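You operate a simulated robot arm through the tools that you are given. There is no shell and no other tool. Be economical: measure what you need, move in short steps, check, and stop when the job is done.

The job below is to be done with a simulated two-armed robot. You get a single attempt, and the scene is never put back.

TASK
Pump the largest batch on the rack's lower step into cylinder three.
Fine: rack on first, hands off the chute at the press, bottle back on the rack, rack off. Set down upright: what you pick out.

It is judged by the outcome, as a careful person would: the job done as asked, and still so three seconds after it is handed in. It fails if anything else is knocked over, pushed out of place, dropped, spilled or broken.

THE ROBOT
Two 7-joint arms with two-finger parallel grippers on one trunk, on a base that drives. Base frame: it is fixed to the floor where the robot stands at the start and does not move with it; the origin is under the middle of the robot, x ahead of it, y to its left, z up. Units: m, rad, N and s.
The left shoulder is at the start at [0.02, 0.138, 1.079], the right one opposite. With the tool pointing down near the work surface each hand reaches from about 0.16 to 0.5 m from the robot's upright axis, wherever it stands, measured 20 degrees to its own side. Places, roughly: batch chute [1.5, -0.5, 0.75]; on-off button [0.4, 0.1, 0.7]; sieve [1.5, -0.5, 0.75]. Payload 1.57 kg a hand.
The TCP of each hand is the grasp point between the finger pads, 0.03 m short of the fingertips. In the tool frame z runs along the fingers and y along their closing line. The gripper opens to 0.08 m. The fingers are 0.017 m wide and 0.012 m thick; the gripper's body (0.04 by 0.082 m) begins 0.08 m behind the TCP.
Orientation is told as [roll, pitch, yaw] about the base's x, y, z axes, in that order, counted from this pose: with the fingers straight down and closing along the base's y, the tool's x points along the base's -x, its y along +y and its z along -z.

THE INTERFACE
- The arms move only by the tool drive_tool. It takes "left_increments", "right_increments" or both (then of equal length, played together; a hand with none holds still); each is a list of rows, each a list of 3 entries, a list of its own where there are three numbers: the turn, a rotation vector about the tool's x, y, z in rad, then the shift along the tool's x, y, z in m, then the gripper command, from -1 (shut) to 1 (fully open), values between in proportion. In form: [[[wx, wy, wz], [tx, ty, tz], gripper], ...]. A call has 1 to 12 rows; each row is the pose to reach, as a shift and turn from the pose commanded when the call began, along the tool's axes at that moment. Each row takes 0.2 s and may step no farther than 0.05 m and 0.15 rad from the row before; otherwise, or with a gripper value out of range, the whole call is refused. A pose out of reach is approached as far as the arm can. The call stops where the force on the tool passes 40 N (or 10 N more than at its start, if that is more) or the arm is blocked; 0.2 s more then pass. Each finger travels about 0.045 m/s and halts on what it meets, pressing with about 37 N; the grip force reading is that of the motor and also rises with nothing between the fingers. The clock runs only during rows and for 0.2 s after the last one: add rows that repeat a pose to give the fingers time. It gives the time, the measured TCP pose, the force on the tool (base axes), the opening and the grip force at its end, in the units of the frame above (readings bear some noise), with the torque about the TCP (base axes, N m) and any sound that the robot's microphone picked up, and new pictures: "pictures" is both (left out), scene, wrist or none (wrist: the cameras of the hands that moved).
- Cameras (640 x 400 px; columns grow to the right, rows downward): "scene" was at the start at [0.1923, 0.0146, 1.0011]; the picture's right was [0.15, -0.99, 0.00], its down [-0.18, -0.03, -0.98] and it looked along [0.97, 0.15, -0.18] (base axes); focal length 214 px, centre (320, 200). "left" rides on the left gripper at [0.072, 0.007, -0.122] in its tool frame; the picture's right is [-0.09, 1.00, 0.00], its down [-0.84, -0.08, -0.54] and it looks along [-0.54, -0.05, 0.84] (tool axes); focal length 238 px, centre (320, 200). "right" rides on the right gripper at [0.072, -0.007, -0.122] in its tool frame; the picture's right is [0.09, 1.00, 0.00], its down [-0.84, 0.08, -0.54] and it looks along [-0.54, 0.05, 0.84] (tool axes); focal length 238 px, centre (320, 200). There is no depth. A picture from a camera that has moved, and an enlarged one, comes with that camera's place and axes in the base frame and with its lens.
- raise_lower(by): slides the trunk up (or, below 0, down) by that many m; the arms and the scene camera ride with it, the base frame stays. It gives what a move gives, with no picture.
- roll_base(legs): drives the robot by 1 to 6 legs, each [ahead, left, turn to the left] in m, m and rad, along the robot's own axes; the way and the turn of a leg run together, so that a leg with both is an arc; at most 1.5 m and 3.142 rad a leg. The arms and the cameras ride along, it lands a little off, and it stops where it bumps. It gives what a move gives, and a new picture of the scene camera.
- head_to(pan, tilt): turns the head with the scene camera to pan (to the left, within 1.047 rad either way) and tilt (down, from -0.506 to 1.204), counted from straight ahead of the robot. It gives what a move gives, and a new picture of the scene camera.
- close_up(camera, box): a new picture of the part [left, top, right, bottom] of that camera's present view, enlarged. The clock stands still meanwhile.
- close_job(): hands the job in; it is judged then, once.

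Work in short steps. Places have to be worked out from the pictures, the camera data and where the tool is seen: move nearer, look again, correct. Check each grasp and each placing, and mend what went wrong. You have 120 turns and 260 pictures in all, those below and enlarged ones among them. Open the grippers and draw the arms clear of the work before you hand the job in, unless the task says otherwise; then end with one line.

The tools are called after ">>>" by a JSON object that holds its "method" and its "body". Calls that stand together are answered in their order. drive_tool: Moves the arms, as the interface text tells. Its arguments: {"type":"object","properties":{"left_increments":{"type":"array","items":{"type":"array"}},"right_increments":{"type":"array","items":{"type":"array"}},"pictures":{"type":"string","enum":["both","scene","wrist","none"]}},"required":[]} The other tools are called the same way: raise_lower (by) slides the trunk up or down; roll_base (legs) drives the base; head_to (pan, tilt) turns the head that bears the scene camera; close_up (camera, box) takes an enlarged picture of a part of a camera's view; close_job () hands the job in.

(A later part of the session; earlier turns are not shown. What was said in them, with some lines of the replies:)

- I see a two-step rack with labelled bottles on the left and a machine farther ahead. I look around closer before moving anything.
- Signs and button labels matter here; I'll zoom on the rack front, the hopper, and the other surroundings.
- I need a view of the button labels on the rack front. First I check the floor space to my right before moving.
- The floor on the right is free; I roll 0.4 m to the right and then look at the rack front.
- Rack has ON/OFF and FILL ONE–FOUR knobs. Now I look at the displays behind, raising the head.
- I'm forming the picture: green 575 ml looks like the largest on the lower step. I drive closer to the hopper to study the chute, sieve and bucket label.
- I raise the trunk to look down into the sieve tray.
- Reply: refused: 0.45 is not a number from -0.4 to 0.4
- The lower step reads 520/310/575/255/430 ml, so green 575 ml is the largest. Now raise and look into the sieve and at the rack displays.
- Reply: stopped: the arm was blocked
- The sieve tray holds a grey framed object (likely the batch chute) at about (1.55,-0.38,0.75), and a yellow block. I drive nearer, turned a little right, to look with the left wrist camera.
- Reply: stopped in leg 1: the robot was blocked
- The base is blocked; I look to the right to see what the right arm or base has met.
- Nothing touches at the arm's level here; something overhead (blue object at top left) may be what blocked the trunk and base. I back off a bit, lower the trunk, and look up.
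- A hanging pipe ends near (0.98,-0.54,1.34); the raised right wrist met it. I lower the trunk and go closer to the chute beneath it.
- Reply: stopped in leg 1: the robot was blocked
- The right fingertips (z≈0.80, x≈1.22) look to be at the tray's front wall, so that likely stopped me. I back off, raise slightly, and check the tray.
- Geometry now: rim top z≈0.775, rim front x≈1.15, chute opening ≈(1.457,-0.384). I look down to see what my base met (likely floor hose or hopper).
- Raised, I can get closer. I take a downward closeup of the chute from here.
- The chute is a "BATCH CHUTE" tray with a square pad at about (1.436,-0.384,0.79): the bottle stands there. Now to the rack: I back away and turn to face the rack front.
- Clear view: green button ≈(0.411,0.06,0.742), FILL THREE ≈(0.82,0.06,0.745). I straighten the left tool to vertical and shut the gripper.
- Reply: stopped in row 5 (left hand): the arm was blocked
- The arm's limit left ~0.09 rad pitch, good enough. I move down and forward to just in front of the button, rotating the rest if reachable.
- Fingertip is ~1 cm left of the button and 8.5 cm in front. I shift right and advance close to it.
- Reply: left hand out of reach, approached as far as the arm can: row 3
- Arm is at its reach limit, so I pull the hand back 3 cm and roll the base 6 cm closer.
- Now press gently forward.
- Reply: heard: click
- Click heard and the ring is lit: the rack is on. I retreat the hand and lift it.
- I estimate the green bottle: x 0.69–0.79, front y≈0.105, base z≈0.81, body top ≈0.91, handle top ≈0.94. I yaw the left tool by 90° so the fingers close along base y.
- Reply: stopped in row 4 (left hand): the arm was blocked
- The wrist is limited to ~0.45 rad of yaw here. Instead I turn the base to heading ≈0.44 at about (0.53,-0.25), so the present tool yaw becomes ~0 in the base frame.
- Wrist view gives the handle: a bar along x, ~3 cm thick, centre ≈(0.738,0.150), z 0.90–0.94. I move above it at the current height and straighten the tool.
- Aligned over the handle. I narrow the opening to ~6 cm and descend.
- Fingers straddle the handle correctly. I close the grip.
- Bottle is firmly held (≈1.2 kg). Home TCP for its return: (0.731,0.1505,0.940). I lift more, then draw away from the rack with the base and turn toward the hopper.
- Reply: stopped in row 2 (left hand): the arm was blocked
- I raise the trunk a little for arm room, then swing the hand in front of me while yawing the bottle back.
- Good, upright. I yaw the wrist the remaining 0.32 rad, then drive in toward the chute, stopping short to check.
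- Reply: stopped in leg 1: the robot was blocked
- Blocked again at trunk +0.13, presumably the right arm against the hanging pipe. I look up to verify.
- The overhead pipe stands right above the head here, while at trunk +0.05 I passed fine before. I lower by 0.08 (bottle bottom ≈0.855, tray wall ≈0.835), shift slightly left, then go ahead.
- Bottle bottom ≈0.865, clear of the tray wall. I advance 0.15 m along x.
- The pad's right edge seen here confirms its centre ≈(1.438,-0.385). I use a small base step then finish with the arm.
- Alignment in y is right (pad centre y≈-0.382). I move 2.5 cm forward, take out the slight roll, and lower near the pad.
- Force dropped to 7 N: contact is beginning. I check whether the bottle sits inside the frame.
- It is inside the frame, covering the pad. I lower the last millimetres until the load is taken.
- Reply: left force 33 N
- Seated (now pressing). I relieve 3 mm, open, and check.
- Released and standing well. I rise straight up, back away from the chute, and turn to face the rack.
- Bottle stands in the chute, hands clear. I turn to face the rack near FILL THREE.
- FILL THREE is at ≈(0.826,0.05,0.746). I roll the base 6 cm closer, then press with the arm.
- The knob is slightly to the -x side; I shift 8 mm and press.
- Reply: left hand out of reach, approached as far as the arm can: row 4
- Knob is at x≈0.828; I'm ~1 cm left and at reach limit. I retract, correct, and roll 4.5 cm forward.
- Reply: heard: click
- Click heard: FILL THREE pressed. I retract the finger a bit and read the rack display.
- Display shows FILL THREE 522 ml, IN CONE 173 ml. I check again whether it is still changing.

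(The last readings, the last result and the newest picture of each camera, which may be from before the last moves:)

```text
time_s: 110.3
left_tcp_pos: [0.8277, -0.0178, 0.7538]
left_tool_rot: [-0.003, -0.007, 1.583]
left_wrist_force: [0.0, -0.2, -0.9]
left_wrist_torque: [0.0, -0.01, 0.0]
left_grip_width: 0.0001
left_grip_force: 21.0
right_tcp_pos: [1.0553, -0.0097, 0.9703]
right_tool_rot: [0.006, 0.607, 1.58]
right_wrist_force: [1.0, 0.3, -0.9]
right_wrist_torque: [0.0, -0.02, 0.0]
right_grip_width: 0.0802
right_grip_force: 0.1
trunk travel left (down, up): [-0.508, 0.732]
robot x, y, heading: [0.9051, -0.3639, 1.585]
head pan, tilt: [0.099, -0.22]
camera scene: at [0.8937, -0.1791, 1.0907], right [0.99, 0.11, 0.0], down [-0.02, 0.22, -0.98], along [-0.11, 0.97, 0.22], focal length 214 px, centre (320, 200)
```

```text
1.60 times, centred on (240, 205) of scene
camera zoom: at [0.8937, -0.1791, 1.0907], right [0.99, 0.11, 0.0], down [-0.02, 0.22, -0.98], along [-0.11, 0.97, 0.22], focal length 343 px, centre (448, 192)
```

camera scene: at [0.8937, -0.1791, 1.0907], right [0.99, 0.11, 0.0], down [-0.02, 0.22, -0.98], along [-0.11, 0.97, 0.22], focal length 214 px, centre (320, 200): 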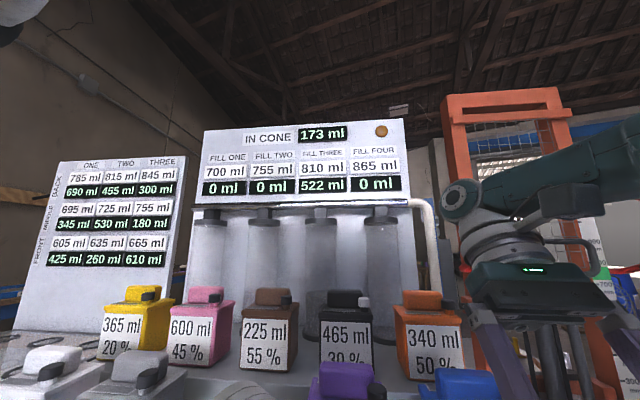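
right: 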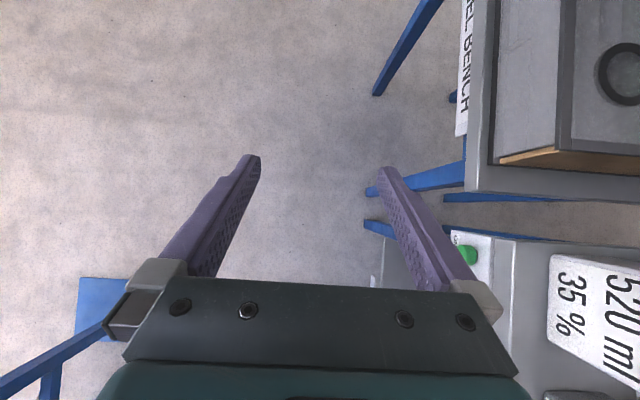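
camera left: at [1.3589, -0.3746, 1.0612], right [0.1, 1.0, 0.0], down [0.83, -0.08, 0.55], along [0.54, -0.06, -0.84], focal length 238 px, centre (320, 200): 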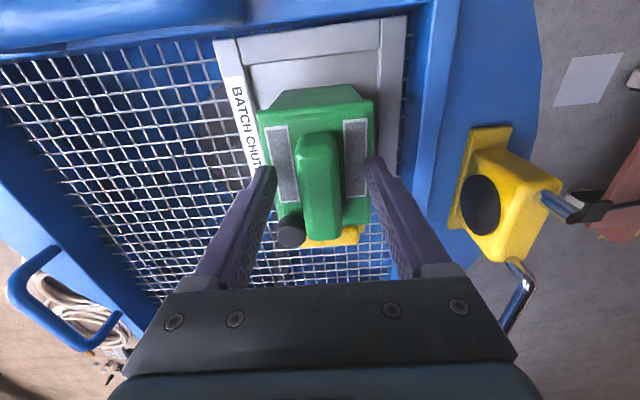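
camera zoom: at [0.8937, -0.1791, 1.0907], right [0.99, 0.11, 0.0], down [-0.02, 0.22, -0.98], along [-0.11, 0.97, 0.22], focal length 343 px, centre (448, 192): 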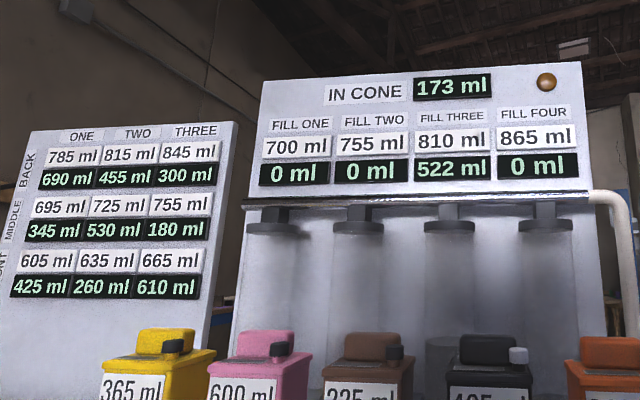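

Values look steady, but the cone still shows 173 ml. I wait a couple of seconds and read again.

>>> {"method": "drive_tool", "body": {"left_increments": [[[0, 0, 0], [0, 0, 0], -1], [[0, 0, 0], [0, 0, 0], -1], [[0, 0, 0], [0, 0, 0], -1], [[0, 0, 0], [0, 0, 0], -1], [[0, 0, 0], [0, 0, 0], -1], [[0, 0, 0], [0, 0, 0], -1], [[0, 0, 0], [0, 0, 0], -1], [[0, 0, 0], [0, 0, 0], -1], [[0, 0, 0], [0, 0, 0], -1], [[0, 0, 0], [0, 0, 0], -1], [[0, 0, 0], [0, 0, 0], -1], [[0, 0, 0], [0, 0, 0], -1]], "pictures": "none"}}

>>> {"method": "close_up", "body": {"camera": "scene", "box": [190, 110, 420, 290]}}

```text
time_s: 113.0
left_tcp_pos: [0.8283, -0.0186, 0.7529]
left_tool_rot: [-0.001, -0.006, 1.582]
left_wrist_force: [0.4, -0.6, 0.6]
left_wrist_torque: [-0.02, 0.01, 0.0]
left_grip_width: 0.0
left_grip_force: 21.5
right_tcp_pos: [1.0548, -0.0112, 0.9702]
right_tool_rot: [0.005, 0.608, 1.579]
right_wrist_force: [-0.6, 0.7, -0.1]
right_wrist_torque: [0.01, 0.0, 0.01]
right_grip_width: 0.0799
right_grip_force: 0.0
trunk travel left (down, up): [-0.508, 0.732]
robot x, y, heading: [0.9005, -0.364, 1.582]
head pan, tilt: [0.099, -0.22]
```

```text
2.22 times, centred on (305, 200) of scene
camera zoom: at [0.8937, -0.1791, 1.0907], right [0.99, 0.11, 0.0], down [-0.02, 0.22, -0.98], along [-0.11, 0.97, 0.22], focal length 477 px, centre (353, 200)
```

zoom: 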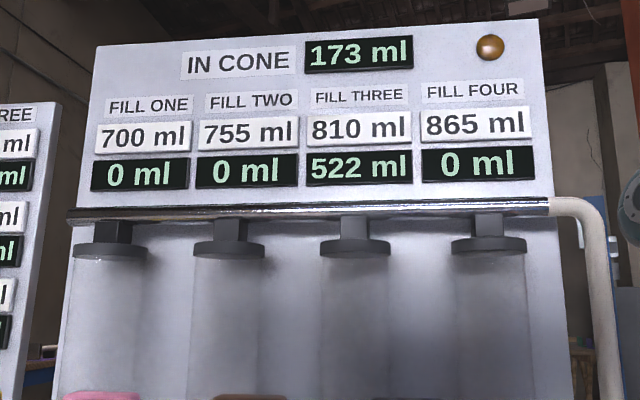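

Steady: 695 ml total (575 + 120 already in cone), 25 % stays in the cone by the label and 522 ml went into cylinder three. One press is done and must not be repeated. Next: fetch the bottle. I back off and raise the hand to the earlier carrying pose.

>>> {"method": "roll_base", "body": {"legs": [[-0.13, 0.14, 0]]}}

>>> {"method": "drive_tool", "body": {"left_increments": [[[0, 0, 0], [-0.01, 0.01, -0.04], 0], [[0, 0, 0], [-0.03, 0.02, -0.08], 0.5], [[0, 0, 0], [-0.05, 0.03, -0.12], 0.5], [[0, 0, -0.1], [-0.07, 0.04, -0.16], 0.5], [[0, 0, -0.2], [-0.09, 0.05, -0.2], 0.5], [[0, 0, -0.3], [-0.098, 0.061, -0.236], 0.5]], "pictures": "none"}}

```text
time_s: 114.5
left_tcp_pos: [0.6905, -0.1469, 0.7539]
left_tool_rot: [-0.001, -0.004, 1.582]
left_wrist_force: [0.9, -0.9, -0.7]
left_wrist_torque: [-0.01, -0.02, -0.02]
left_grip_width: 0.0
left_grip_force: 21.3
right_tcp_pos: [0.9183, -0.1427, 0.971]
right_tool_rot: [0.008, 0.607, 1.58]
right_wrist_force: [0.6, 0.5, -0.2]
right_wrist_torque: [-0.03, -0.01, 0.02]
right_grip_width: 0.0799
right_grip_force: 0.0
trunk travel left (down, up): [-0.508, 0.732]
robot x, y, heading: [0.7669, -0.4934, 1.583]
head pan, tilt: [0.099, -0.22]
camera scene: at [0.7562, -0.3096, 1.0906], right [0.99, 0.11, 0.0], down [-0.02, 0.22, -0.98], along [-0.11, 0.97, 0.22], focal length 214 px, centre (320, 200)
```

scene: 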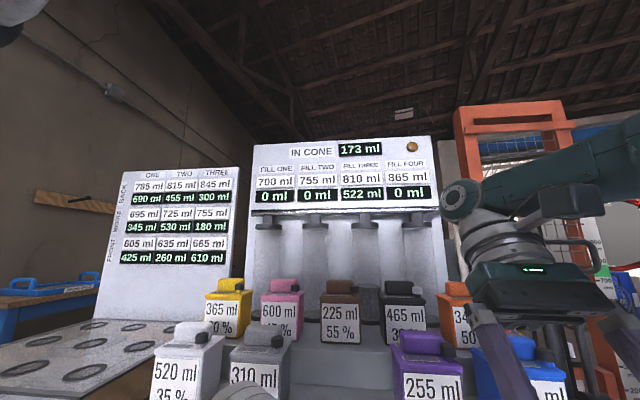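

```text
time_s: 115.9
left_tcp_pos: [0.6271, -0.0504, 0.9908]
left_tool_rot: [-0.004, -0.004, 1.886]
left_wrist_force: [0.5, 0.1, -0.2]
left_wrist_torque: [-0.01, 0.01, 0.01]
left_grip_width: 0.0599
left_grip_force: 0.0
right_tcp_pos: [0.9171, -0.1416, 0.9709]
right_tool_rot: [0.006, 0.608, 1.58]
right_wrist_force: [-0.1, 0.1, 0.1]
right_wrist_torque: [0.03, -0.01, -0.01]
right_grip_width: 0.0804
right_grip_force: 0.0
trunk travel left (down, up): [-0.508, 0.732]
robot x, y, heading: [0.7655, -0.4906, 1.582]
head pan, tilt: [0.099, -0.22]
```

Now I turn back to the chute heading and return to the staging spot.

>>> {"method": "roll_base", "body": {"legs": [[0, 0, -1.885], [-0.033, 0.106, 0]]}}

>>> {"method": "head_to", "body": {"pan": 0.3, "tilt": 0.6}}

```text
time_s: 121.7
left_tcp_pos: [1.2289, -0.3887, 0.9903]
left_tool_rot: [-0.002, -0.003, -0.014]
left_wrist_force: [-0.3, -0.5, 0.2]
left_wrist_torque: [0.01, 0.0, -0.03]
left_grip_width: 0.06
left_grip_force: 0.0
right_tcp_pos: [1.0506, -0.6351, 0.9711]
right_tool_rot: [0.005, 0.607, -0.317]
right_wrist_force: [0.3, 0.4, 0.7]
right_wrist_torque: [0.01, -0.02, -0.01]
right_grip_width: 0.0801
right_grip_force: 0.0
trunk travel left (down, up): [-0.508, 0.732]
robot x, y, heading: [0.7669, -0.3815, -0.316]
head pan, tilt: [0.099, -0.22]
camera scene: at [0.9436, -0.4279, 1.0907], right [-0.21, -0.98, 0.0], down [0.21, -0.05, -0.98], along [0.95, -0.21, 0.22], focal length 214 px, centre (320, 200)
```

scene: 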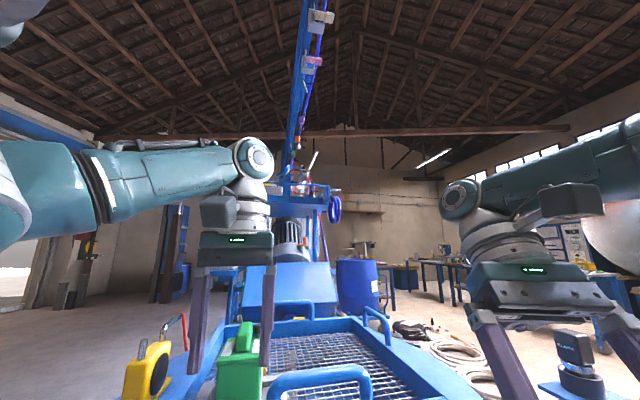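

```text
time_s: 122.8
left_tcp_pos: [1.2281, -0.3891, 0.9903]
left_tool_rot: [-0.003, -0.005, -0.015]
left_wrist_force: [0.8, 0.1, 0.6]
left_wrist_torque: [-0.01, -0.01, -0.01]
left_grip_width: 0.0599
left_grip_force: 0.0
right_tcp_pos: [1.05, -0.636, 0.9699]
right_tool_rot: [0.005, 0.608, -0.318]
right_wrist_force: [-0.1, -0.2, -0.3]
right_wrist_torque: [0.01, -0.02, -0.01]
right_grip_width: 0.0802
right_grip_force: 0.1
trunk travel left (down, up): [-0.508, 0.732]
robot x, y, heading: [0.773, -0.3794, -0.314]
head pan, tilt: [0.3, 0.6]
camera scene: at [0.9515, -0.4119, 1.0165], right [-0.01, -1.0, 0.0], down [-0.56, 0.01, -0.83], along [0.83, -0.01, -0.56], focal length 214 px, centre (320, 200)
```

scene: 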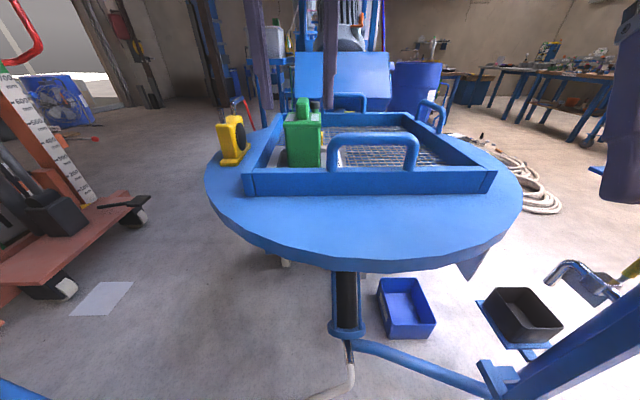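

Bottle stands as left. I drive in over it (tips at 0.96, handle top ≈0.94).

>>> {"method": "roll_base", "body": {"legs": [[0.188, 0.0686, 0]]}}

>>> {"method": "close_up", "body": {"camera": "left", "box": [0, 0, 640, 400]}}

```text
time_s: 124.4
left_tcp_pos: [1.4288, -0.3824, 0.9902]
left_tool_rot: [-0.006, -0.003, -0.012]
left_wrist_force: [-0.1, 0.6, 0.1]
left_wrist_torque: [0.01, 0.05, 0.0]
left_grip_width: 0.0599
left_grip_force: 0.0
right_tcp_pos: [1.2517, -0.6284, 0.9705]
right_tool_rot: [0.006, 0.607, -0.315]
right_wrist_force: [-0.6, -0.1, 0.7]
right_wrist_torque: [0.02, -0.04, -0.05]
right_grip_width: 0.0798
right_grip_force: 0.1
trunk travel left (down, up): [-0.508, 0.732]
robot x, y, heading: [0.9663, -0.3736, -0.312]
head pan, tilt: [0.3, 0.6]
camera scene: at [1.1521, -0.4048, 1.0165], right [-0.01, -1.0, 0.0], down [-0.56, 0.01, -0.83], along [0.83, -0.01, -0.56], focal length 214 px, centre (320, 200)
```

scene: 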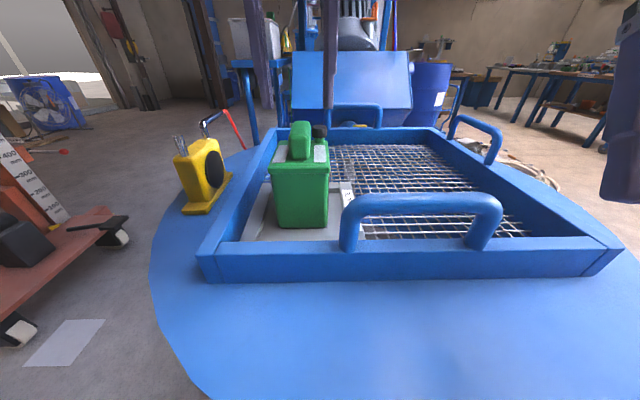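

```text
1.00 times, centred on (320, 200) of left (not enlarged: the box is as wide or as high as the picture)
camera zoom: at [1.3591, -0.3742, 1.1117], right [0.1, 0.99, 0.0], down [0.83, -0.09, 0.55], along [0.54, -0.06, -0.84], focal length 238 px, centre (320, 200)
```

zoom: 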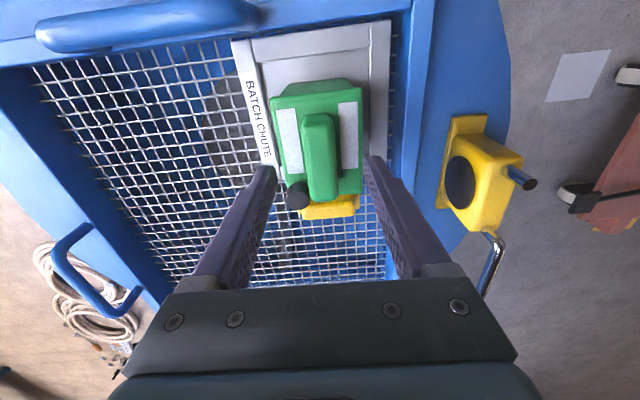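

The bottle's level windows have turned white (empty). The hand is centred over the handle; I descend and grip.

>>> {"method": "drive_tool", "body": {"left_increments": [[[0, 0, 0], [0, 0, 0.025], 0.5], [[0, 0, 0], [0, 0, 0.05], 0.5], [[0, 0, 0], [0, 0, 0.05], -1], [[0, 0, 0], [0, 0, 0.05], -1], [[0, 0, 0], [0, 0, 0.05], -1], [[0, 0, 0], [0, 0, 0.05], -1], [[0, 0, 0], [0, 0, 0.03], -1]], "pictures": "both"}}

```text
time_s: 126.0
left_tcp_pos: [1.4288, -0.3822, 0.9593]
left_tool_rot: [-0.002, -0.003, -0.013]
left_wrist_force: [0.3, -0.5, -1.6]
left_wrist_torque: [-0.02, 0.05, -0.03]
left_grip_width: 0.0255
left_grip_force: 36.6
right_tcp_pos: [1.2509, -0.6283, 0.9704]
right_tool_rot: [0.006, 0.607, -0.317]
right_wrist_force: [-0.1, -0.5, -0.6]
right_wrist_torque: [0.0, -0.01, 0.02]
right_grip_width: 0.08
right_grip_force: 0.0
trunk travel left (down, up): [-0.508, 0.732]
robot x, y, heading: [0.9691, -0.3718, -0.311]
head pan, tilt: [0.3, 0.6]
camera scene: at [1.1519, -0.4048, 1.0164], right [-0.01, -1.0, 0.0], down [-0.56, 0.01, -0.83], along [0.83, -0.01, -0.56], focal length 214 px, centre (320, 200)
camera left: at [1.3581, -0.3743, 1.0812], right [0.1, 0.99, 0.0], down [0.83, -0.09, 0.54], along [0.54, -0.06, -0.84], focal length 238 px, centre (320, 200)
```

scene: 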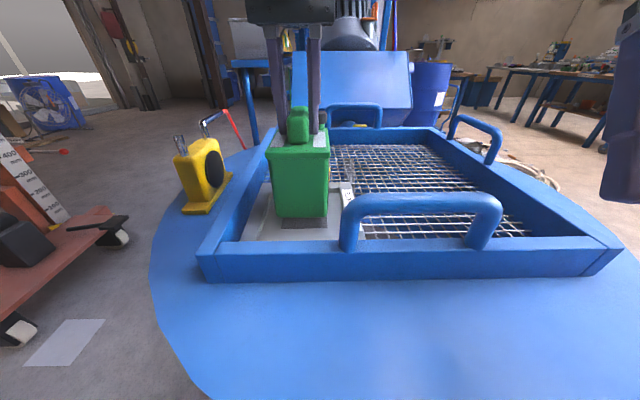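
left: 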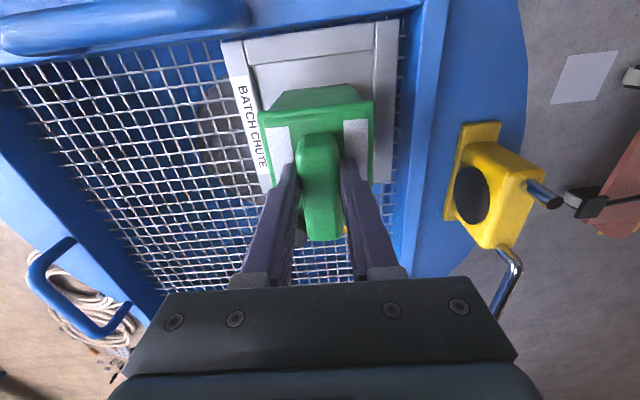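

Bottle lifted (light now). I raise to clear height and leave by the reverse path.

>>> {"method": "drive_tool", "body": {"left_increments": [[[0, 0, 0], [0, 0, -0.02], -1], [[0, 0, 0], [0, 0, -0.033], -1]], "pictures": "none"}}

>>> {"method": "roll_base", "body": {"legs": [[-0.0378, 0.0194, 0], [-0.19, -0.061, 0]]}}

```text
time_s: 126.6
left_tcp_pos: [1.429, -0.3806, 0.9936]
left_tool_rot: [-0.005, -0.005, -0.014]
left_wrist_force: [-0.9, -0.1, -1.2]
left_wrist_torque: [0.0, 0.04, 0.0]
left_grip_width: 0.0254
left_grip_force: 37.2
right_tcp_pos: [1.2513, -0.628, 0.9709]
right_tool_rot: [0.005, 0.608, -0.313]
right_wrist_force: [0.2, 0.3, 0.5]
right_wrist_torque: [0.0, 0.02, 0.03]
right_grip_width: 0.0802
right_grip_force: 0.0
trunk travel left (down, up): [-0.508, 0.732]
robot x, y, heading: [0.9649, -0.3759, -0.31]
head pan, tilt: [0.3, 0.6]
```

```text
time_s: 128.7
left_tcp_pos: [1.2017, -0.3516, 0.9935]
left_tool_rot: [-0.004, -0.005, -0.011]
left_wrist_force: [-1.0, -0.4, -1.6]
left_wrist_torque: [-0.01, -0.01, 0.01]
left_grip_width: 0.0254
left_grip_force: 36.6
right_tcp_pos: [1.0229, -0.5992, 0.9702]
right_tool_rot: [0.006, 0.607, -0.317]
right_wrist_force: [0.4, -0.1, 0.8]
right_wrist_torque: [0.0, -0.02, -0.01]
right_grip_width: 0.0799
right_grip_force: 0.0
trunk travel left (down, up): [-0.508, 0.732]
robot x, y, heading: [0.7383, -0.3434, -0.311]
head pan, tilt: [0.3, 0.6]
camera scene: at [0.9233, -0.3748, 1.0164], right [-0.01, -1.0, 0.0], down [-0.57, 0.01, -0.82], along [0.82, -0.01, -0.57], focal length 214 px, centre (320, 200)
```

scene: 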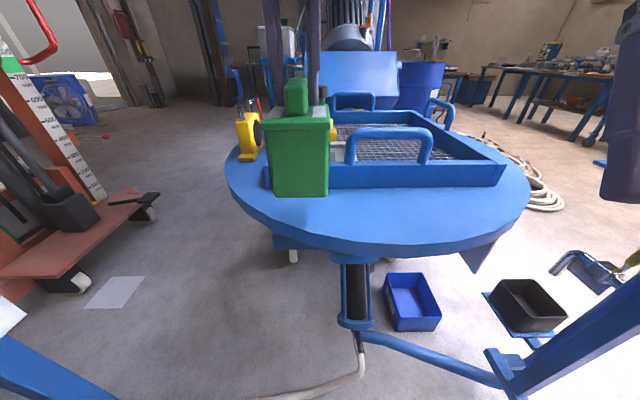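

Clear of the hopper with the bottle upright. I back to the open floor, re-pose the arm as it was at the pick (wrist yaw −0.44), and turn.

>>> {"method": "roll_base", "body": {"legs": [[-0.164, -0.144, 0]]}}

>>> {"method": "drive_tool", "body": {"left_increments": [[[0, 0, 0.106], [0.009, 0.022, 0.001], -1], [[0, 0, 0.212], [0.018, 0.044, 0.002], -1], [[0, 0, 0.318], [0.027, 0.066, 0.003], -1], [[0, 0, 0.424], [0.036, 0.088, 0.004], -1], [[0, 0, 0.53], [0.045, 0.11, 0.005], -1], [[0, 0, 0.636], [0.055, 0.132, 0.006], -1], [[0, 0, 0.742], [0.0637, 0.1526, 0.008], -1]], "pictures": "none"}}

>>> {"method": "roll_base", "body": {"legs": [[0, 0, 0.751]]}}

```text
time_s: 130.4
left_tcp_pos: [0.9992, -0.4363, 0.9939]
left_tool_rot: [-0.005, -0.002, -0.011]
left_wrist_force: [0.0, -0.5, -1.8]
left_wrist_torque: [0.05, 0.03, 0.01]
left_grip_width: 0.0253
left_grip_force: 36.5
right_tcp_pos: [0.8224, -0.6839, 0.9708]
right_tool_rot: [0.006, 0.609, -0.316]
right_wrist_force: [-0.6, -0.8, -0.2]
right_wrist_torque: [0.01, 0.02, -0.01]
right_grip_width: 0.08
right_grip_force: 0.1
trunk travel left (down, up): [-0.508, 0.732]
robot x, y, heading: [0.5414, -0.4273, -0.31]
head pan, tilt: [0.3, 0.6]
camera scene: at [0.7222, -0.4597, 1.0164], right [-0.01, -1.0, 0.0], down [-0.57, 0.01, -0.82], along [0.82, -0.01, -0.57], focal length 214 px, centre (320, 200)
```

scene: 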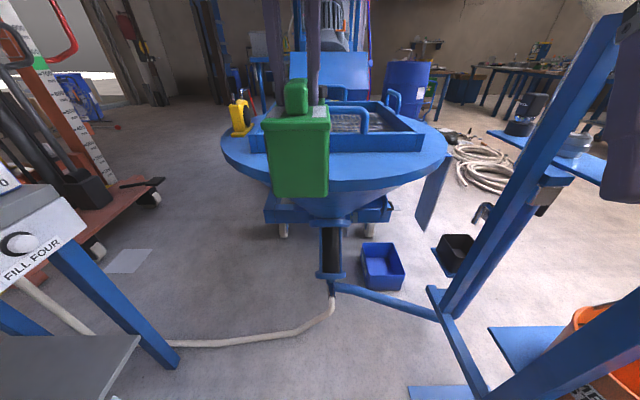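

```text
time_s: 132.0
left_tcp_pos: [0.9386, -0.2826, 0.9844]
left_tool_rot: [0.0, -0.005, -0.754]
left_wrist_force: [0.0, 0.6, -1.8]
left_wrist_torque: [0.01, 0.0, 0.03]
left_grip_width: 0.0253
left_grip_force: 36.8
right_tcp_pos: [0.8215, -0.6828, 0.9696]
right_tool_rot: [0.006, 0.606, -0.315]
right_wrist_force: [-0.1, -0.1, 0.9]
right_wrist_torque: [0.01, -0.01, 0.0]
right_grip_width: 0.0801
right_grip_force: 0.2
trunk travel left (down, up): [-0.508, 0.732]
robot x, y, heading: [0.5405, -0.428, -0.313]
head pan, tilt: [0.3, 0.6]
```

```text
time_s: 134.3
left_tcp_pos: [0.7304, -0.0498, 0.9852]
left_tool_rot: [-0.001, -0.006, -0.001]
left_wrist_force: [0.3, -0.3, -2.2]
left_wrist_torque: [0.02, 0.01, 0.0]
left_grip_width: 0.0253
left_grip_force: 37.3
right_tcp_pos: [0.9198, -0.4201, 0.9712]
right_tool_rot: [0.006, 0.607, 0.439]
right_wrist_force: [0.1, 0.4, 0.5]
right_wrist_torque: [0.0, -0.02, 0.04]
right_grip_width: 0.08
right_grip_force: 0.0
trunk travel left (down, up): [-0.508, 0.732]
robot x, y, heading: [0.5391, -0.4246, 0.445]
head pan, tilt: [0.3, 0.6]
camera scene: at [0.6943, -0.3257, 1.0164], right [0.68, -0.74, 0.0], down [-0.42, -0.38, -0.83], along [0.61, 0.56, -0.57], focal length 214 px, centre (320, 200)
```

scene: 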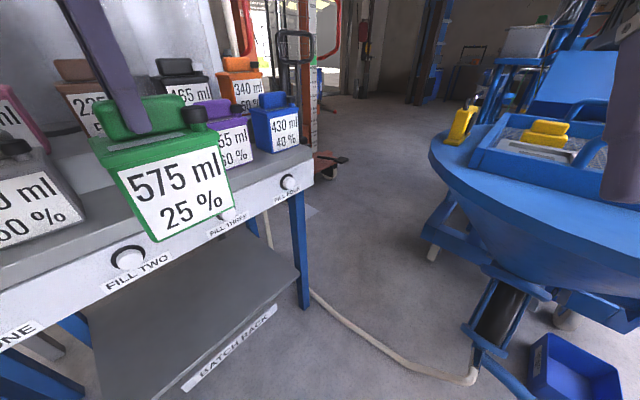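

Bottle is back in front of its slot (x=0.730, yaw 0). I move 0.2 m toward the rack.

>>> {"method": "roll_base", "body": {"legs": [[0.0861, 0.1805, 0]]}}

>>> {"method": "close_up", "body": {"camera": "left", "box": [0, 0, 640, 400]}}

```text
time_s: 135.9
left_tcp_pos: [0.728, 0.1522, 0.985]
left_tool_rot: [0.0, -0.005, 0.001]
left_wrist_force: [-0.3, 0.4, -1.8]
left_wrist_torque: [-0.02, 0.05, -0.01]
left_grip_width: 0.0254
left_grip_force: 36.8
right_tcp_pos: [0.9188, -0.2188, 0.971]
right_tool_rot: [0.003, 0.608, 0.44]
right_wrist_force: [0.1, -0.1, 0.3]
right_wrist_torque: [0.0, 0.02, 0.0]
right_grip_width: 0.08
right_grip_force: 0.0
trunk travel left (down, up): [-0.508, 0.732]
robot x, y, heading: [0.5424, -0.228, 0.445]
head pan, tilt: [0.3, 0.6]
camera scene: at [0.6938, -0.1245, 1.0164], right [0.68, -0.74, 0.0], down [-0.42, -0.38, -0.83], along [0.61, 0.56, -0.56], focal length 214 px, centre (320, 200)
```

scene: 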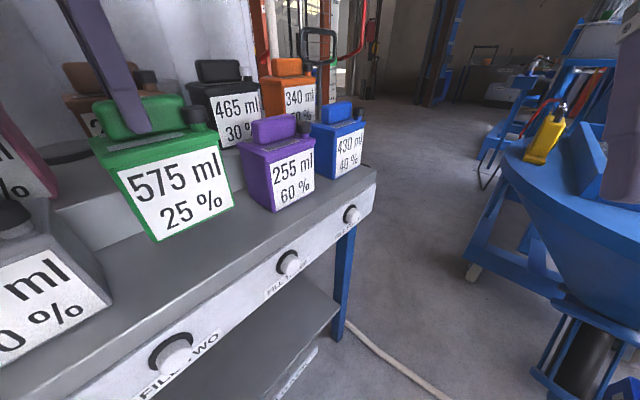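

```text
1.00 times, centred on (320, 200) of left (not enlarged: the box is as wide or as high as the picture)
camera zoom: at [0.6585, 0.1583, 1.106], right [0.09, 1.0, 0.0], down [0.83, -0.08, 0.55], along [0.54, -0.05, -0.84], focal length 238 px, centre (320, 200)
```

zoom: 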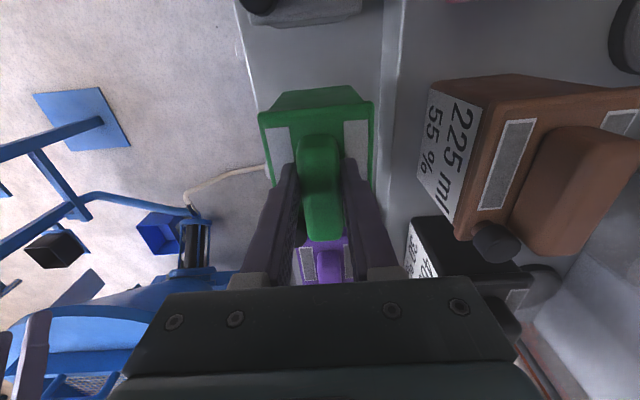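

Within 3 mm of home. I lower gently.

>>> {"method": "drive_tool", "body": {"left_increments": [[[0, 0, 0], [-0.003, -0.002, 0.015], -1], [[0, 0, 0], [-0.003, -0.002, 0.03], -1], [[0, 0, 0], [-0.003, -0.002, 0.039], -1], [[0, 0, 0], [-0.003, -0.002, 0.043], -1]], "pictures": "scene"}}

```text
time_s: 136.9
left_tcp_pos: [0.7324, 0.1486, 0.9414]
left_tool_rot: [0.0, -0.005, 0.002]
left_wrist_force: [0.3, 0.2, -1.9]
left_wrist_torque: [0.02, 0.04, -0.03]
left_grip_width: 0.0252
left_grip_force: 36.6
right_tcp_pos: [0.9192, -0.219, 0.97]
right_tool_rot: [0.005, 0.607, 0.441]
right_wrist_force: [0.1, -0.5, -0.6]
right_wrist_torque: [0.02, 0.02, 0.01]
right_grip_width: 0.0798
right_grip_force: 0.0
trunk travel left (down, up): [-0.508, 0.732]
robot x, y, heading: [0.5392, -0.2252, 0.445]
head pan, tilt: [0.3, 0.6]
camera scene: at [0.6938, -0.1248, 1.0164], right [0.68, -0.74, 0.0], down [-0.42, -0.38, -0.82], along [0.61, 0.56, -0.57], focal length 214 px, centre (320, 200)
```

scene: 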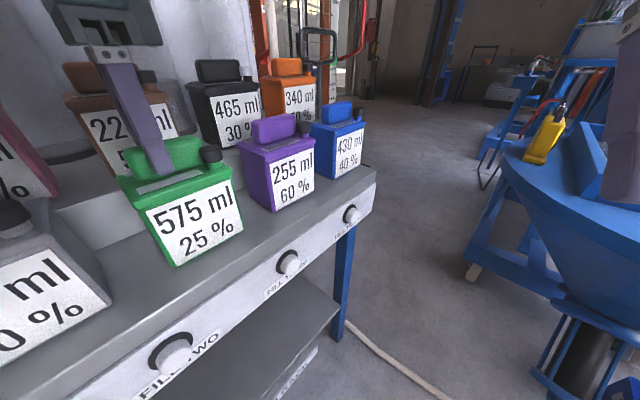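

Still hanging by a hair; I lower in 1–2 mm steps until touchdown.

>>> {"method": "drive_tool", "body": {"left_increments": [[[0, 0, 0], [0, 0, 0.0015], -1], [[0, 0, 0], [0, 0, 0.003], -1]], "pictures": "none"}}

```text
time_s: 137.6
left_tcp_pos: [0.7325, 0.1506, 0.9411]
left_tool_rot: [-0.001, -0.01, 0.0]
left_wrist_force: [-5.7, -7.9, 29.6]
left_wrist_torque: [-0.26, 0.62, 0.1]
left_grip_width: 0.0254
left_grip_force: 36.7
right_tcp_pos: [0.9191, -0.2183, 0.9707]
right_tool_rot: [0.007, 0.607, 0.441]
right_wrist_force: [0.5, -0.7, -0.1]
right_wrist_torque: [0.03, 0.0, 0.0]
right_grip_width: 0.08
right_grip_force: 0.1
trunk travel left (down, up): [-0.508, 0.732]
robot x, y, heading: [0.5389, -0.226, 0.451]
head pan, tilt: [0.3, 0.6]
```

Touchdown. I relieve 2.5 mm, open, then rise.

>>> {"method": "drive_tool", "body": {"left_increments": [[[0, 0, 0], [0, 0, -0.0025], -1], [[0, 0, 0], [0, 0, -0.0025], 0.4], [[0, 0, 0], [0, 0, -0.0025], 0.4], [[0, 0, 0], [0, 0, -0.0025], 0.4], [[0, 0, 0], [0, 0, -0.025], 0.4], [[0, 0, 0], [0, 0, -0.048], 0.4]], "pictures": "both"}}

```text
time_s: 138.9
left_tcp_pos: [0.7309, 0.1492, 0.987]
left_tool_rot: [0.001, -0.006, 0.002]
left_wrist_force: [0.9, -0.4, -0.1]
left_wrist_torque: [0.01, -0.03, 0.0]
left_grip_width: 0.0562
left_grip_force: 0.0
right_tcp_pos: [0.9204, -0.2187, 0.9709]
right_tool_rot: [0.006, 0.609, 0.44]
right_wrist_force: [0.0, 0.7, -1.1]
right_wrist_torque: [-0.02, 0.02, -0.03]
right_grip_width: 0.08
right_grip_force: 0.0
trunk travel left (down, up): [-0.508, 0.732]
robot x, y, heading: [0.5354, -0.2283, 0.443]
head pan, tilt: [0.3, 0.6]
camera scene: at [0.6939, -0.1245, 1.0164], right [0.68, -0.74, 0.0], down [-0.42, -0.38, -0.83], along [0.61, 0.56, -0.56], focal length 214 px, centre (320, 200)
camera left: at [0.6611, 0.1562, 1.1084], right [0.09, 1.0, 0.0], down [0.83, -0.08, 0.55], along [0.54, -0.05, -0.84], focal length 238 px, centre (320, 200)
```

scene: 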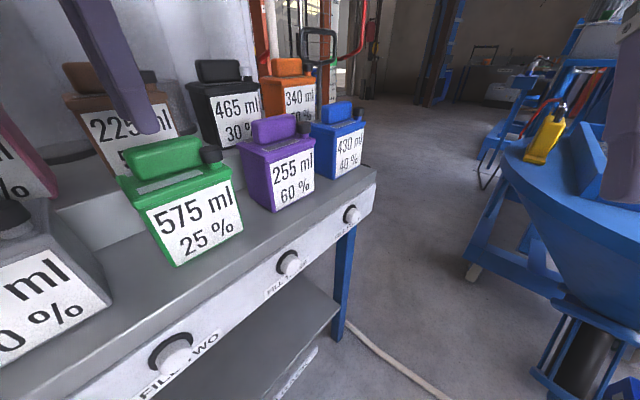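
left: 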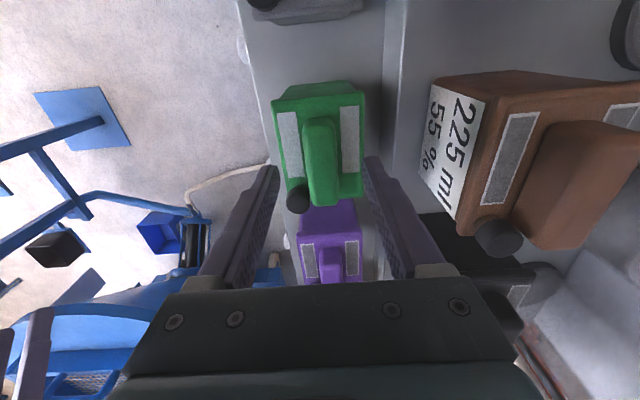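

Bottle stands back in its slot. I withdraw and reset the arm for pressing the ON/OFF button.

>>> {"method": "roll_base", "body": {"legs": [[-0.086, -0.18, 0]]}}

>>> {"method": "drive_tool", "body": {"left_increments": [[[0, 0, -0.11], [-0.025, -0.018, 0], -1], [[0, 0, -0.22], [-0.05, -0.037, 0], -1], [[0, 0, -0.33], [-0.075, -0.055, 0], -1], [[0, 0, -0.44], [-0.101, -0.074, 0], -1], [[0, 0, -0.44], [-0.101, -0.074, 0], -1]], "pictures": "none"}}

>>> {"method": "roll_base", "body": {"legs": [[0, 0, 1.125]]}}

```text
time_s: 140.6
left_tcp_pos: [0.7331, -0.0489, 0.9862]
left_tool_rot: [0.001, -0.005, 0.0]
left_wrist_force: [0.8, 0.1, -0.2]
left_wrist_torque: [-0.01, -0.02, -0.02]
left_grip_width: 0.0559
left_grip_force: 0.2
right_tcp_pos: [0.9174, -0.4196, 0.9697]
right_tool_rot: [0.006, 0.606, 0.437]
right_wrist_force: [0.2, 0.2, -0.5]
right_wrist_torque: [0.0, 0.03, 0.02]
right_grip_width: 0.08
right_grip_force: 0.0
trunk travel left (down, up): [-0.508, 0.732]
robot x, y, heading: [0.5398, -0.426, 0.445]
head pan, tilt: [0.3, 0.6]
camera scene: at [0.6935, -0.324, 1.0164], right [0.68, -0.74, 0.0], down [-0.42, -0.38, -0.82], along [0.61, 0.56, -0.57], focal length 214 px, centre (320, 200)
```

scene: 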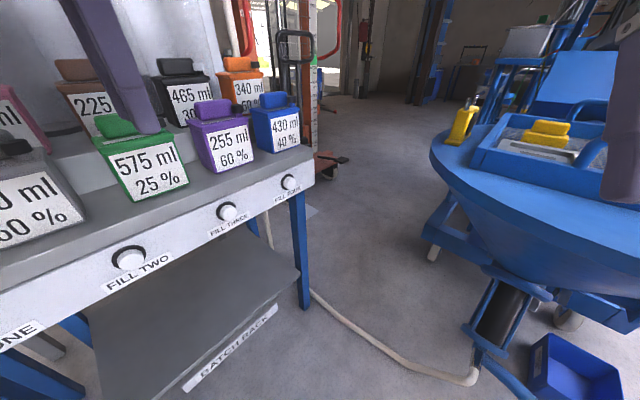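

```text
time_s: 141.8
left_tcp_pos: [0.8319, -0.1236, 0.987]
left_tool_rot: [-0.001, -0.004, 0.441]
left_wrist_force: [0.3, 1.0, -0.4]
left_wrist_torque: [-0.02, 0.04, 0.04]
left_grip_width: 0.0
left_grip_force: 21.5
right_tcp_pos: [0.918, -0.4178, 0.9708]
right_tool_rot: [0.006, 0.607, 0.439]
right_wrist_force: [0.7, -0.8, 0.2]
right_wrist_torque: [0.01, -0.01, 0.02]
right_grip_width: 0.0798
right_grip_force: 0.0
trunk travel left (down, up): [-0.508, 0.732]
robot x, y, heading: [0.5387, -0.421, 0.44]
head pan, tilt: [0.3, 0.6]
```

```text
time_s: 145.0
left_tcp_pos: [0.3851, -0.0315, 0.9866]
left_tool_rot: [-0.002, -0.005, 1.576]
left_wrist_force: [-0.4, -0.1, -0.7]
left_wrist_torque: [0.02, -0.01, 0.0]
left_grip_width: 0.0001
left_grip_force: 21.2
right_tcp_pos: [0.6905, -0.0785, 0.9704]
right_tool_rot: [0.005, 0.606, 1.572]
right_wrist_force: [0.6, 0.2, -0.1]
right_wrist_torque: [0.02, 0.01, 0.0]
right_grip_width: 0.08
right_grip_force: 0.0
trunk travel left (down, up): [-0.508, 0.732]
robot x, y, heading: [0.5416, -0.4255, 1.579]
head pan, tilt: [0.3, 0.6]
camera scene: at [0.5108, -0.2423, 1.0164], right [0.95, 0.3, 0.0], down [0.17, -0.54, -0.83], along [-0.25, 0.79, -0.56], focal length 214 px, centre (320, 200)
```

scene: 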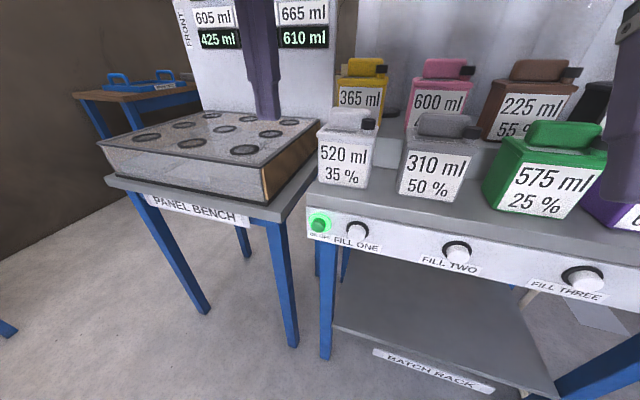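

Ring still lit. I shift to x≈0.41 and lower in front of the button.

>>> {"method": "drive_tool", "body": {"left_increments": [[[0, 0, 0], [0.02, -0.025, 0.01], -1], [[0, 0, 0], [0.02, -0.025, 0.055], -1], [[0, 0, 0], [0.02, -0.025, 0.1], -1], [[0, 0, 0], [0.02, -0.025, 0.145], -1], [[0, 0, 0], [0.02, -0.025, 0.19], -1], [[0, 0, 0], [0.02, -0.025, 0.232], -1]], "pictures": "none"}}

>>> {"method": "roll_base", "body": {"legs": [[0.075, 0, 0]]}}

```text
time_s: 146.4
left_tcp_pos: [0.4112, -0.0502, 0.7545]
left_tool_rot: [-0.003, -0.003, 1.574]
left_wrist_force: [0.6, -0.3, -0.6]
left_wrist_torque: [0.02, 0.0, -0.03]
left_grip_width: 0.0
left_grip_force: 21.9
right_tcp_pos: [0.6916, -0.0775, 0.9697]
right_tool_rot: [0.007, 0.608, 1.574]
right_wrist_force: [0.4, 0.1, 0.0]
right_wrist_torque: [0.01, -0.03, 0.03]
right_grip_width: 0.0799
right_grip_force: 0.1
trunk travel left (down, up): [-0.508, 0.732]
robot x, y, heading: [0.5351, -0.4254, 1.579]
head pan, tilt: [0.3, 0.6]
```

```text
time_s: 147.4
left_tcp_pos: [0.4118, 0.0251, 0.7538]
left_tool_rot: [-0.002, -0.004, 1.572]
left_wrist_force: [-0.4, 0.4, -0.5]
left_wrist_torque: [-0.01, -0.01, 0.01]
left_grip_width: 0.0002
left_grip_force: 21.4
right_tcp_pos: [0.6902, -0.0036, 0.9702]
right_tool_rot: [0.005, 0.607, 1.572]
right_wrist_force: [0.5, -0.9, 0.4]
right_wrist_torque: [-0.03, 0.0, 0.04]
right_grip_width: 0.0804
right_grip_force: 0.1
trunk travel left (down, up): [-0.508, 0.732]
robot x, y, heading: [0.5344, -0.3511, 1.578]
head pan, tilt: [0.3, 0.6]
camera scene: at [0.5104, -0.1678, 1.0165], right [0.95, 0.3, 0.0], down [0.17, -0.54, -0.83], along [-0.25, 0.79, -0.56], focal length 214 px, centre (320, 200)
```

scene: 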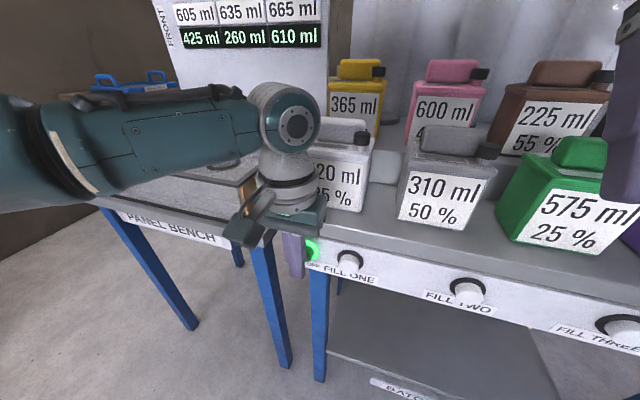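

Now press once, as before.

>>> {"method": "drive_tool", "body": {"left_increments": [[[0, 0, 0], [-0.014, 0, 0], -1], [[0, 0, 0], [-0.023, 0, 0], -1], [[0, 0, 0], [-0.03, 0, 0], -1]], "pictures": "none"}}

>>> {"method": "close_up", "body": {"camera": "scene", "box": [250, 210, 390, 310]}}

```text
time_s: 148.2
left_tcp_pos: [0.4108, 0.0511, 0.7539]
left_tool_rot: [-0.002, 0.004, 1.574]
left_wrist_force: [-0.2, -13.0, 4.5]
left_wrist_torque: [-0.14, -0.02, -0.01]
left_grip_width: 0.0
left_grip_force: 21.3
right_tcp_pos: [0.6911, -0.0071, 0.9692]
right_tool_rot: [0.005, 0.608, 1.573]
right_wrist_force: [0.5, 0.6, -0.4]
right_wrist_torque: [-0.04, -0.01, 0.03]
right_grip_width: 0.0802
right_grip_force: 0.0
trunk travel left (down, up): [-0.508, 0.732]
robot x, y, heading: [0.5344, -0.3528, 1.57]
head pan, tilt: [0.3, 0.6]
heard: click
```

```text
4.00 times, centred on (320, 260) of scene
camera zoom: at [0.5103, -0.1708, 1.0161], right [0.95, 0.3, 0.0], down [0.17, -0.54, -0.82], along [-0.25, 0.79, -0.57], focal length 858 px, centre (320, -40)
```

zoom: 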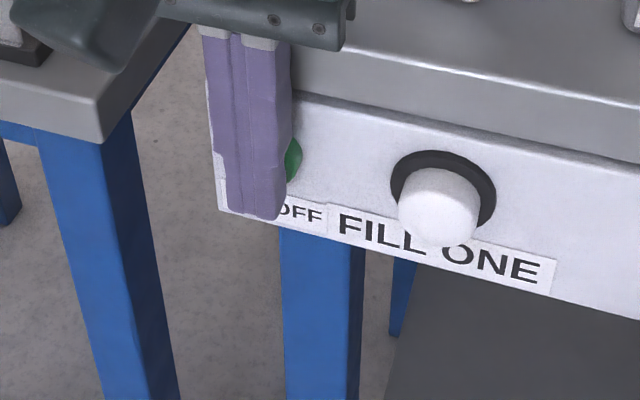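

Click, and the ring is dark: the rack is off. I draw the hand back, lift, open, and roll away for a final check.

>>> {"method": "drive_tool", "body": {"left_increments": [[[0, 0, 0], [0.04, 0, 0], -1], [[0, 0, 0], [0.07, 0, -0.02], 0], [[0, 0, 0], [0.07, 0, -0.06], 1], [[0, 0, 0], [0.07, 0, -0.1], 1], [[0, 0, 0], [0.07, 0, -0.145], 1], [[0, 0, 0], [0.07, 0, -0.19], 1], [[0, 0, 0], [0.07, 0, -0.22], 1]], "pictures": "none"}}

>>> {"method": "roll_base", "body": {"legs": [[-0.12, -0.1, 0]]}}

>>> {"method": "head_to", "body": {"pan": 0.0, "tilt": 0.1}}

>>> {"method": "head_to", "body": {"pan": 0.0, "tilt": 0.5}}

```text
time_s: 149.8
left_tcp_pos: [0.4112, -0.0177, 0.9752]
left_tool_rot: [-0.003, -0.003, 1.577]
left_wrist_force: [0.0, -0.5, -0.6]
left_wrist_torque: [0.0, 0.01, 0.03]
left_grip_width: 0.0803
left_grip_force: 0.0
right_tcp_pos: [0.6907, -0.0044, 0.9695]
right_tool_rot: [0.006, 0.607, 1.572]
right_wrist_force: [-0.8, 0.3, 0.6]
right_wrist_torque: [-0.02, 0.0, 0.03]
right_grip_width: 0.08
right_grip_force: 0.1
trunk travel left (down, up): [-0.508, 0.732]
robot x, y, heading: [0.5405, -0.3541, 1.578]
head pan, tilt: [0.3, 0.6]
```

```text
time_s: 151.2
left_tcp_pos: [0.5113, -0.137, 0.9737]
left_tool_rot: [-0.001, -0.006, 1.577]
left_wrist_force: [0.7, -0.8, 0.0]
left_wrist_torque: [0.02, 0.02, -0.01]
left_grip_width: 0.0799
left_grip_force: 0.0
right_tcp_pos: [0.7916, -0.1232, 0.9714]
right_tool_rot: [0.004, 0.608, 1.574]
right_wrist_force: [0.2, 0.2, -0.7]
right_wrist_torque: [0.01, -0.01, 0.0]
right_grip_width: 0.08
right_grip_force: 0.0
trunk travel left (down, up): [-0.508, 0.732]
robot x, y, heading: [0.6382, -0.4756, 1.579]
head pan, tilt: [0.3, 0.6]
camera scene: at [0.611, -0.2876, 1.0164], right [0.95, 0.3, 0.0], down [0.17, -0.54, -0.82], along [-0.25, 0.79, -0.57], focal length 214 px, centre (320, 200)
```

scene: 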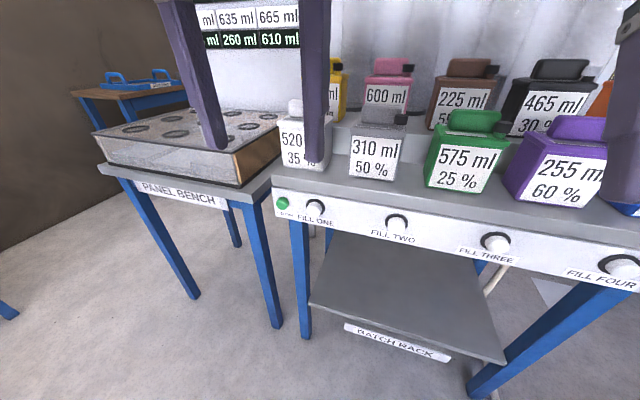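

```text
time_s: 152.2
left_tcp_pos: [0.5115, -0.1376, 0.9743]
left_tool_rot: [-0.003, -0.006, 1.577]
left_wrist_force: [-0.7, 0.2, 0.6]
left_wrist_torque: [0.0, -0.03, -0.04]
left_grip_width: 0.0801
left_grip_force: 0.1
right_tcp_pos: [0.7899, -0.1229, 0.9709]
right_tool_rot: [0.006, 0.607, 1.573]
right_wrist_force: [0.3, 0.0, 0.1]
right_wrist_torque: [0.0, 0.02, -0.01]
right_grip_width: 0.0799
right_grip_force: 0.1
trunk travel left (down, up): [-0.508, 0.732]
robot x, y, heading: [0.6357, -0.4724, 1.584]
head pan, tilt: [0.0, 0.099]
camera scene: at [0.6369, -0.2796, 1.0625], right [1.0, 0.01, 0.0], down [0.0, -0.1, -0.99], along [-0.01, 0.99, -0.1], focal length 214 px, centre (320, 200)
```

scene: 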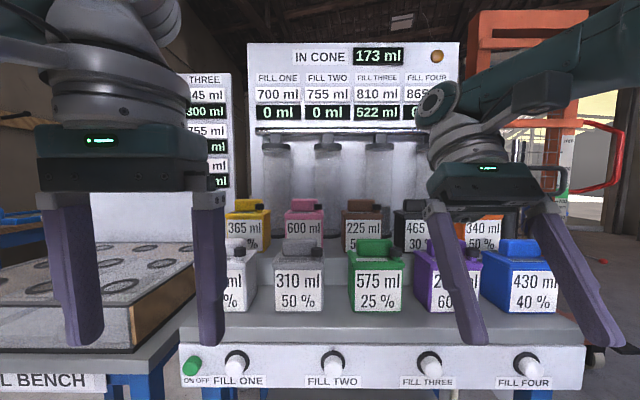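

```text
time_s: 153.0
left_tcp_pos: [0.5116, -0.136, 0.9738]
left_tool_rot: [-0.003, -0.006, 1.576]
left_wrist_force: [0.0, 0.2, 0.1]
left_wrist_torque: [0.02, 0.03, 0.04]
left_grip_width: 0.0801
left_grip_force: 0.0
right_tcp_pos: [0.7908, -0.1219, 0.9703]
right_tool_rot: [0.005, 0.609, 1.573]
right_wrist_force: [-0.7, 0.3, -0.1]
right_wrist_torque: [0.0, 0.01, 0.04]
right_grip_width: 0.0798
right_grip_force: 0.0
trunk travel left (down, up): [-0.508, 0.732]
robot x, y, heading: [0.6341, -0.4735, 1.586]
head pan, tilt: [0.0, 0.499]
camera scene: at [0.637, -0.2806, 1.0256], right [1.0, 0.01, 0.0], down [0.0, -0.48, -0.88], along [-0.01, 0.88, -0.48], focal length 214 px, centre (320, 200)
```

scene: 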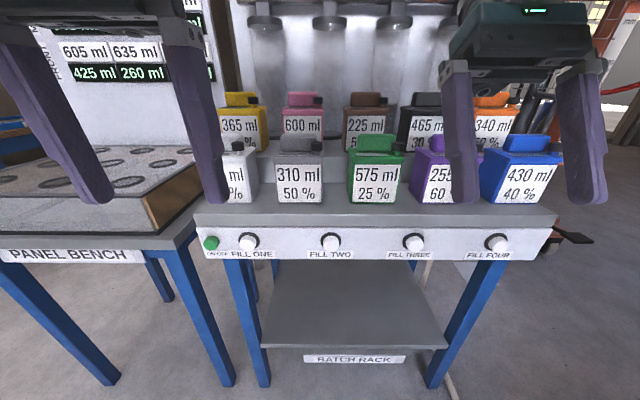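

All is in place: the bottle is upright on the lower step, cylinder three reads 522 ml, the ring is dark, and the hands are clear. I hand in.

>>> {"method": "close_job", "body": {}}

```text
The job is handed in.
```

The largest batch on the lower step, the green 575 ml bottle, was pumped into cylinder three with one press: that cylinder reads 522 ml and 173 ml is left in the cone; the rack was on first, hands were off the chute at the press, the empty bottle is back upright in its slot and the rack is off.
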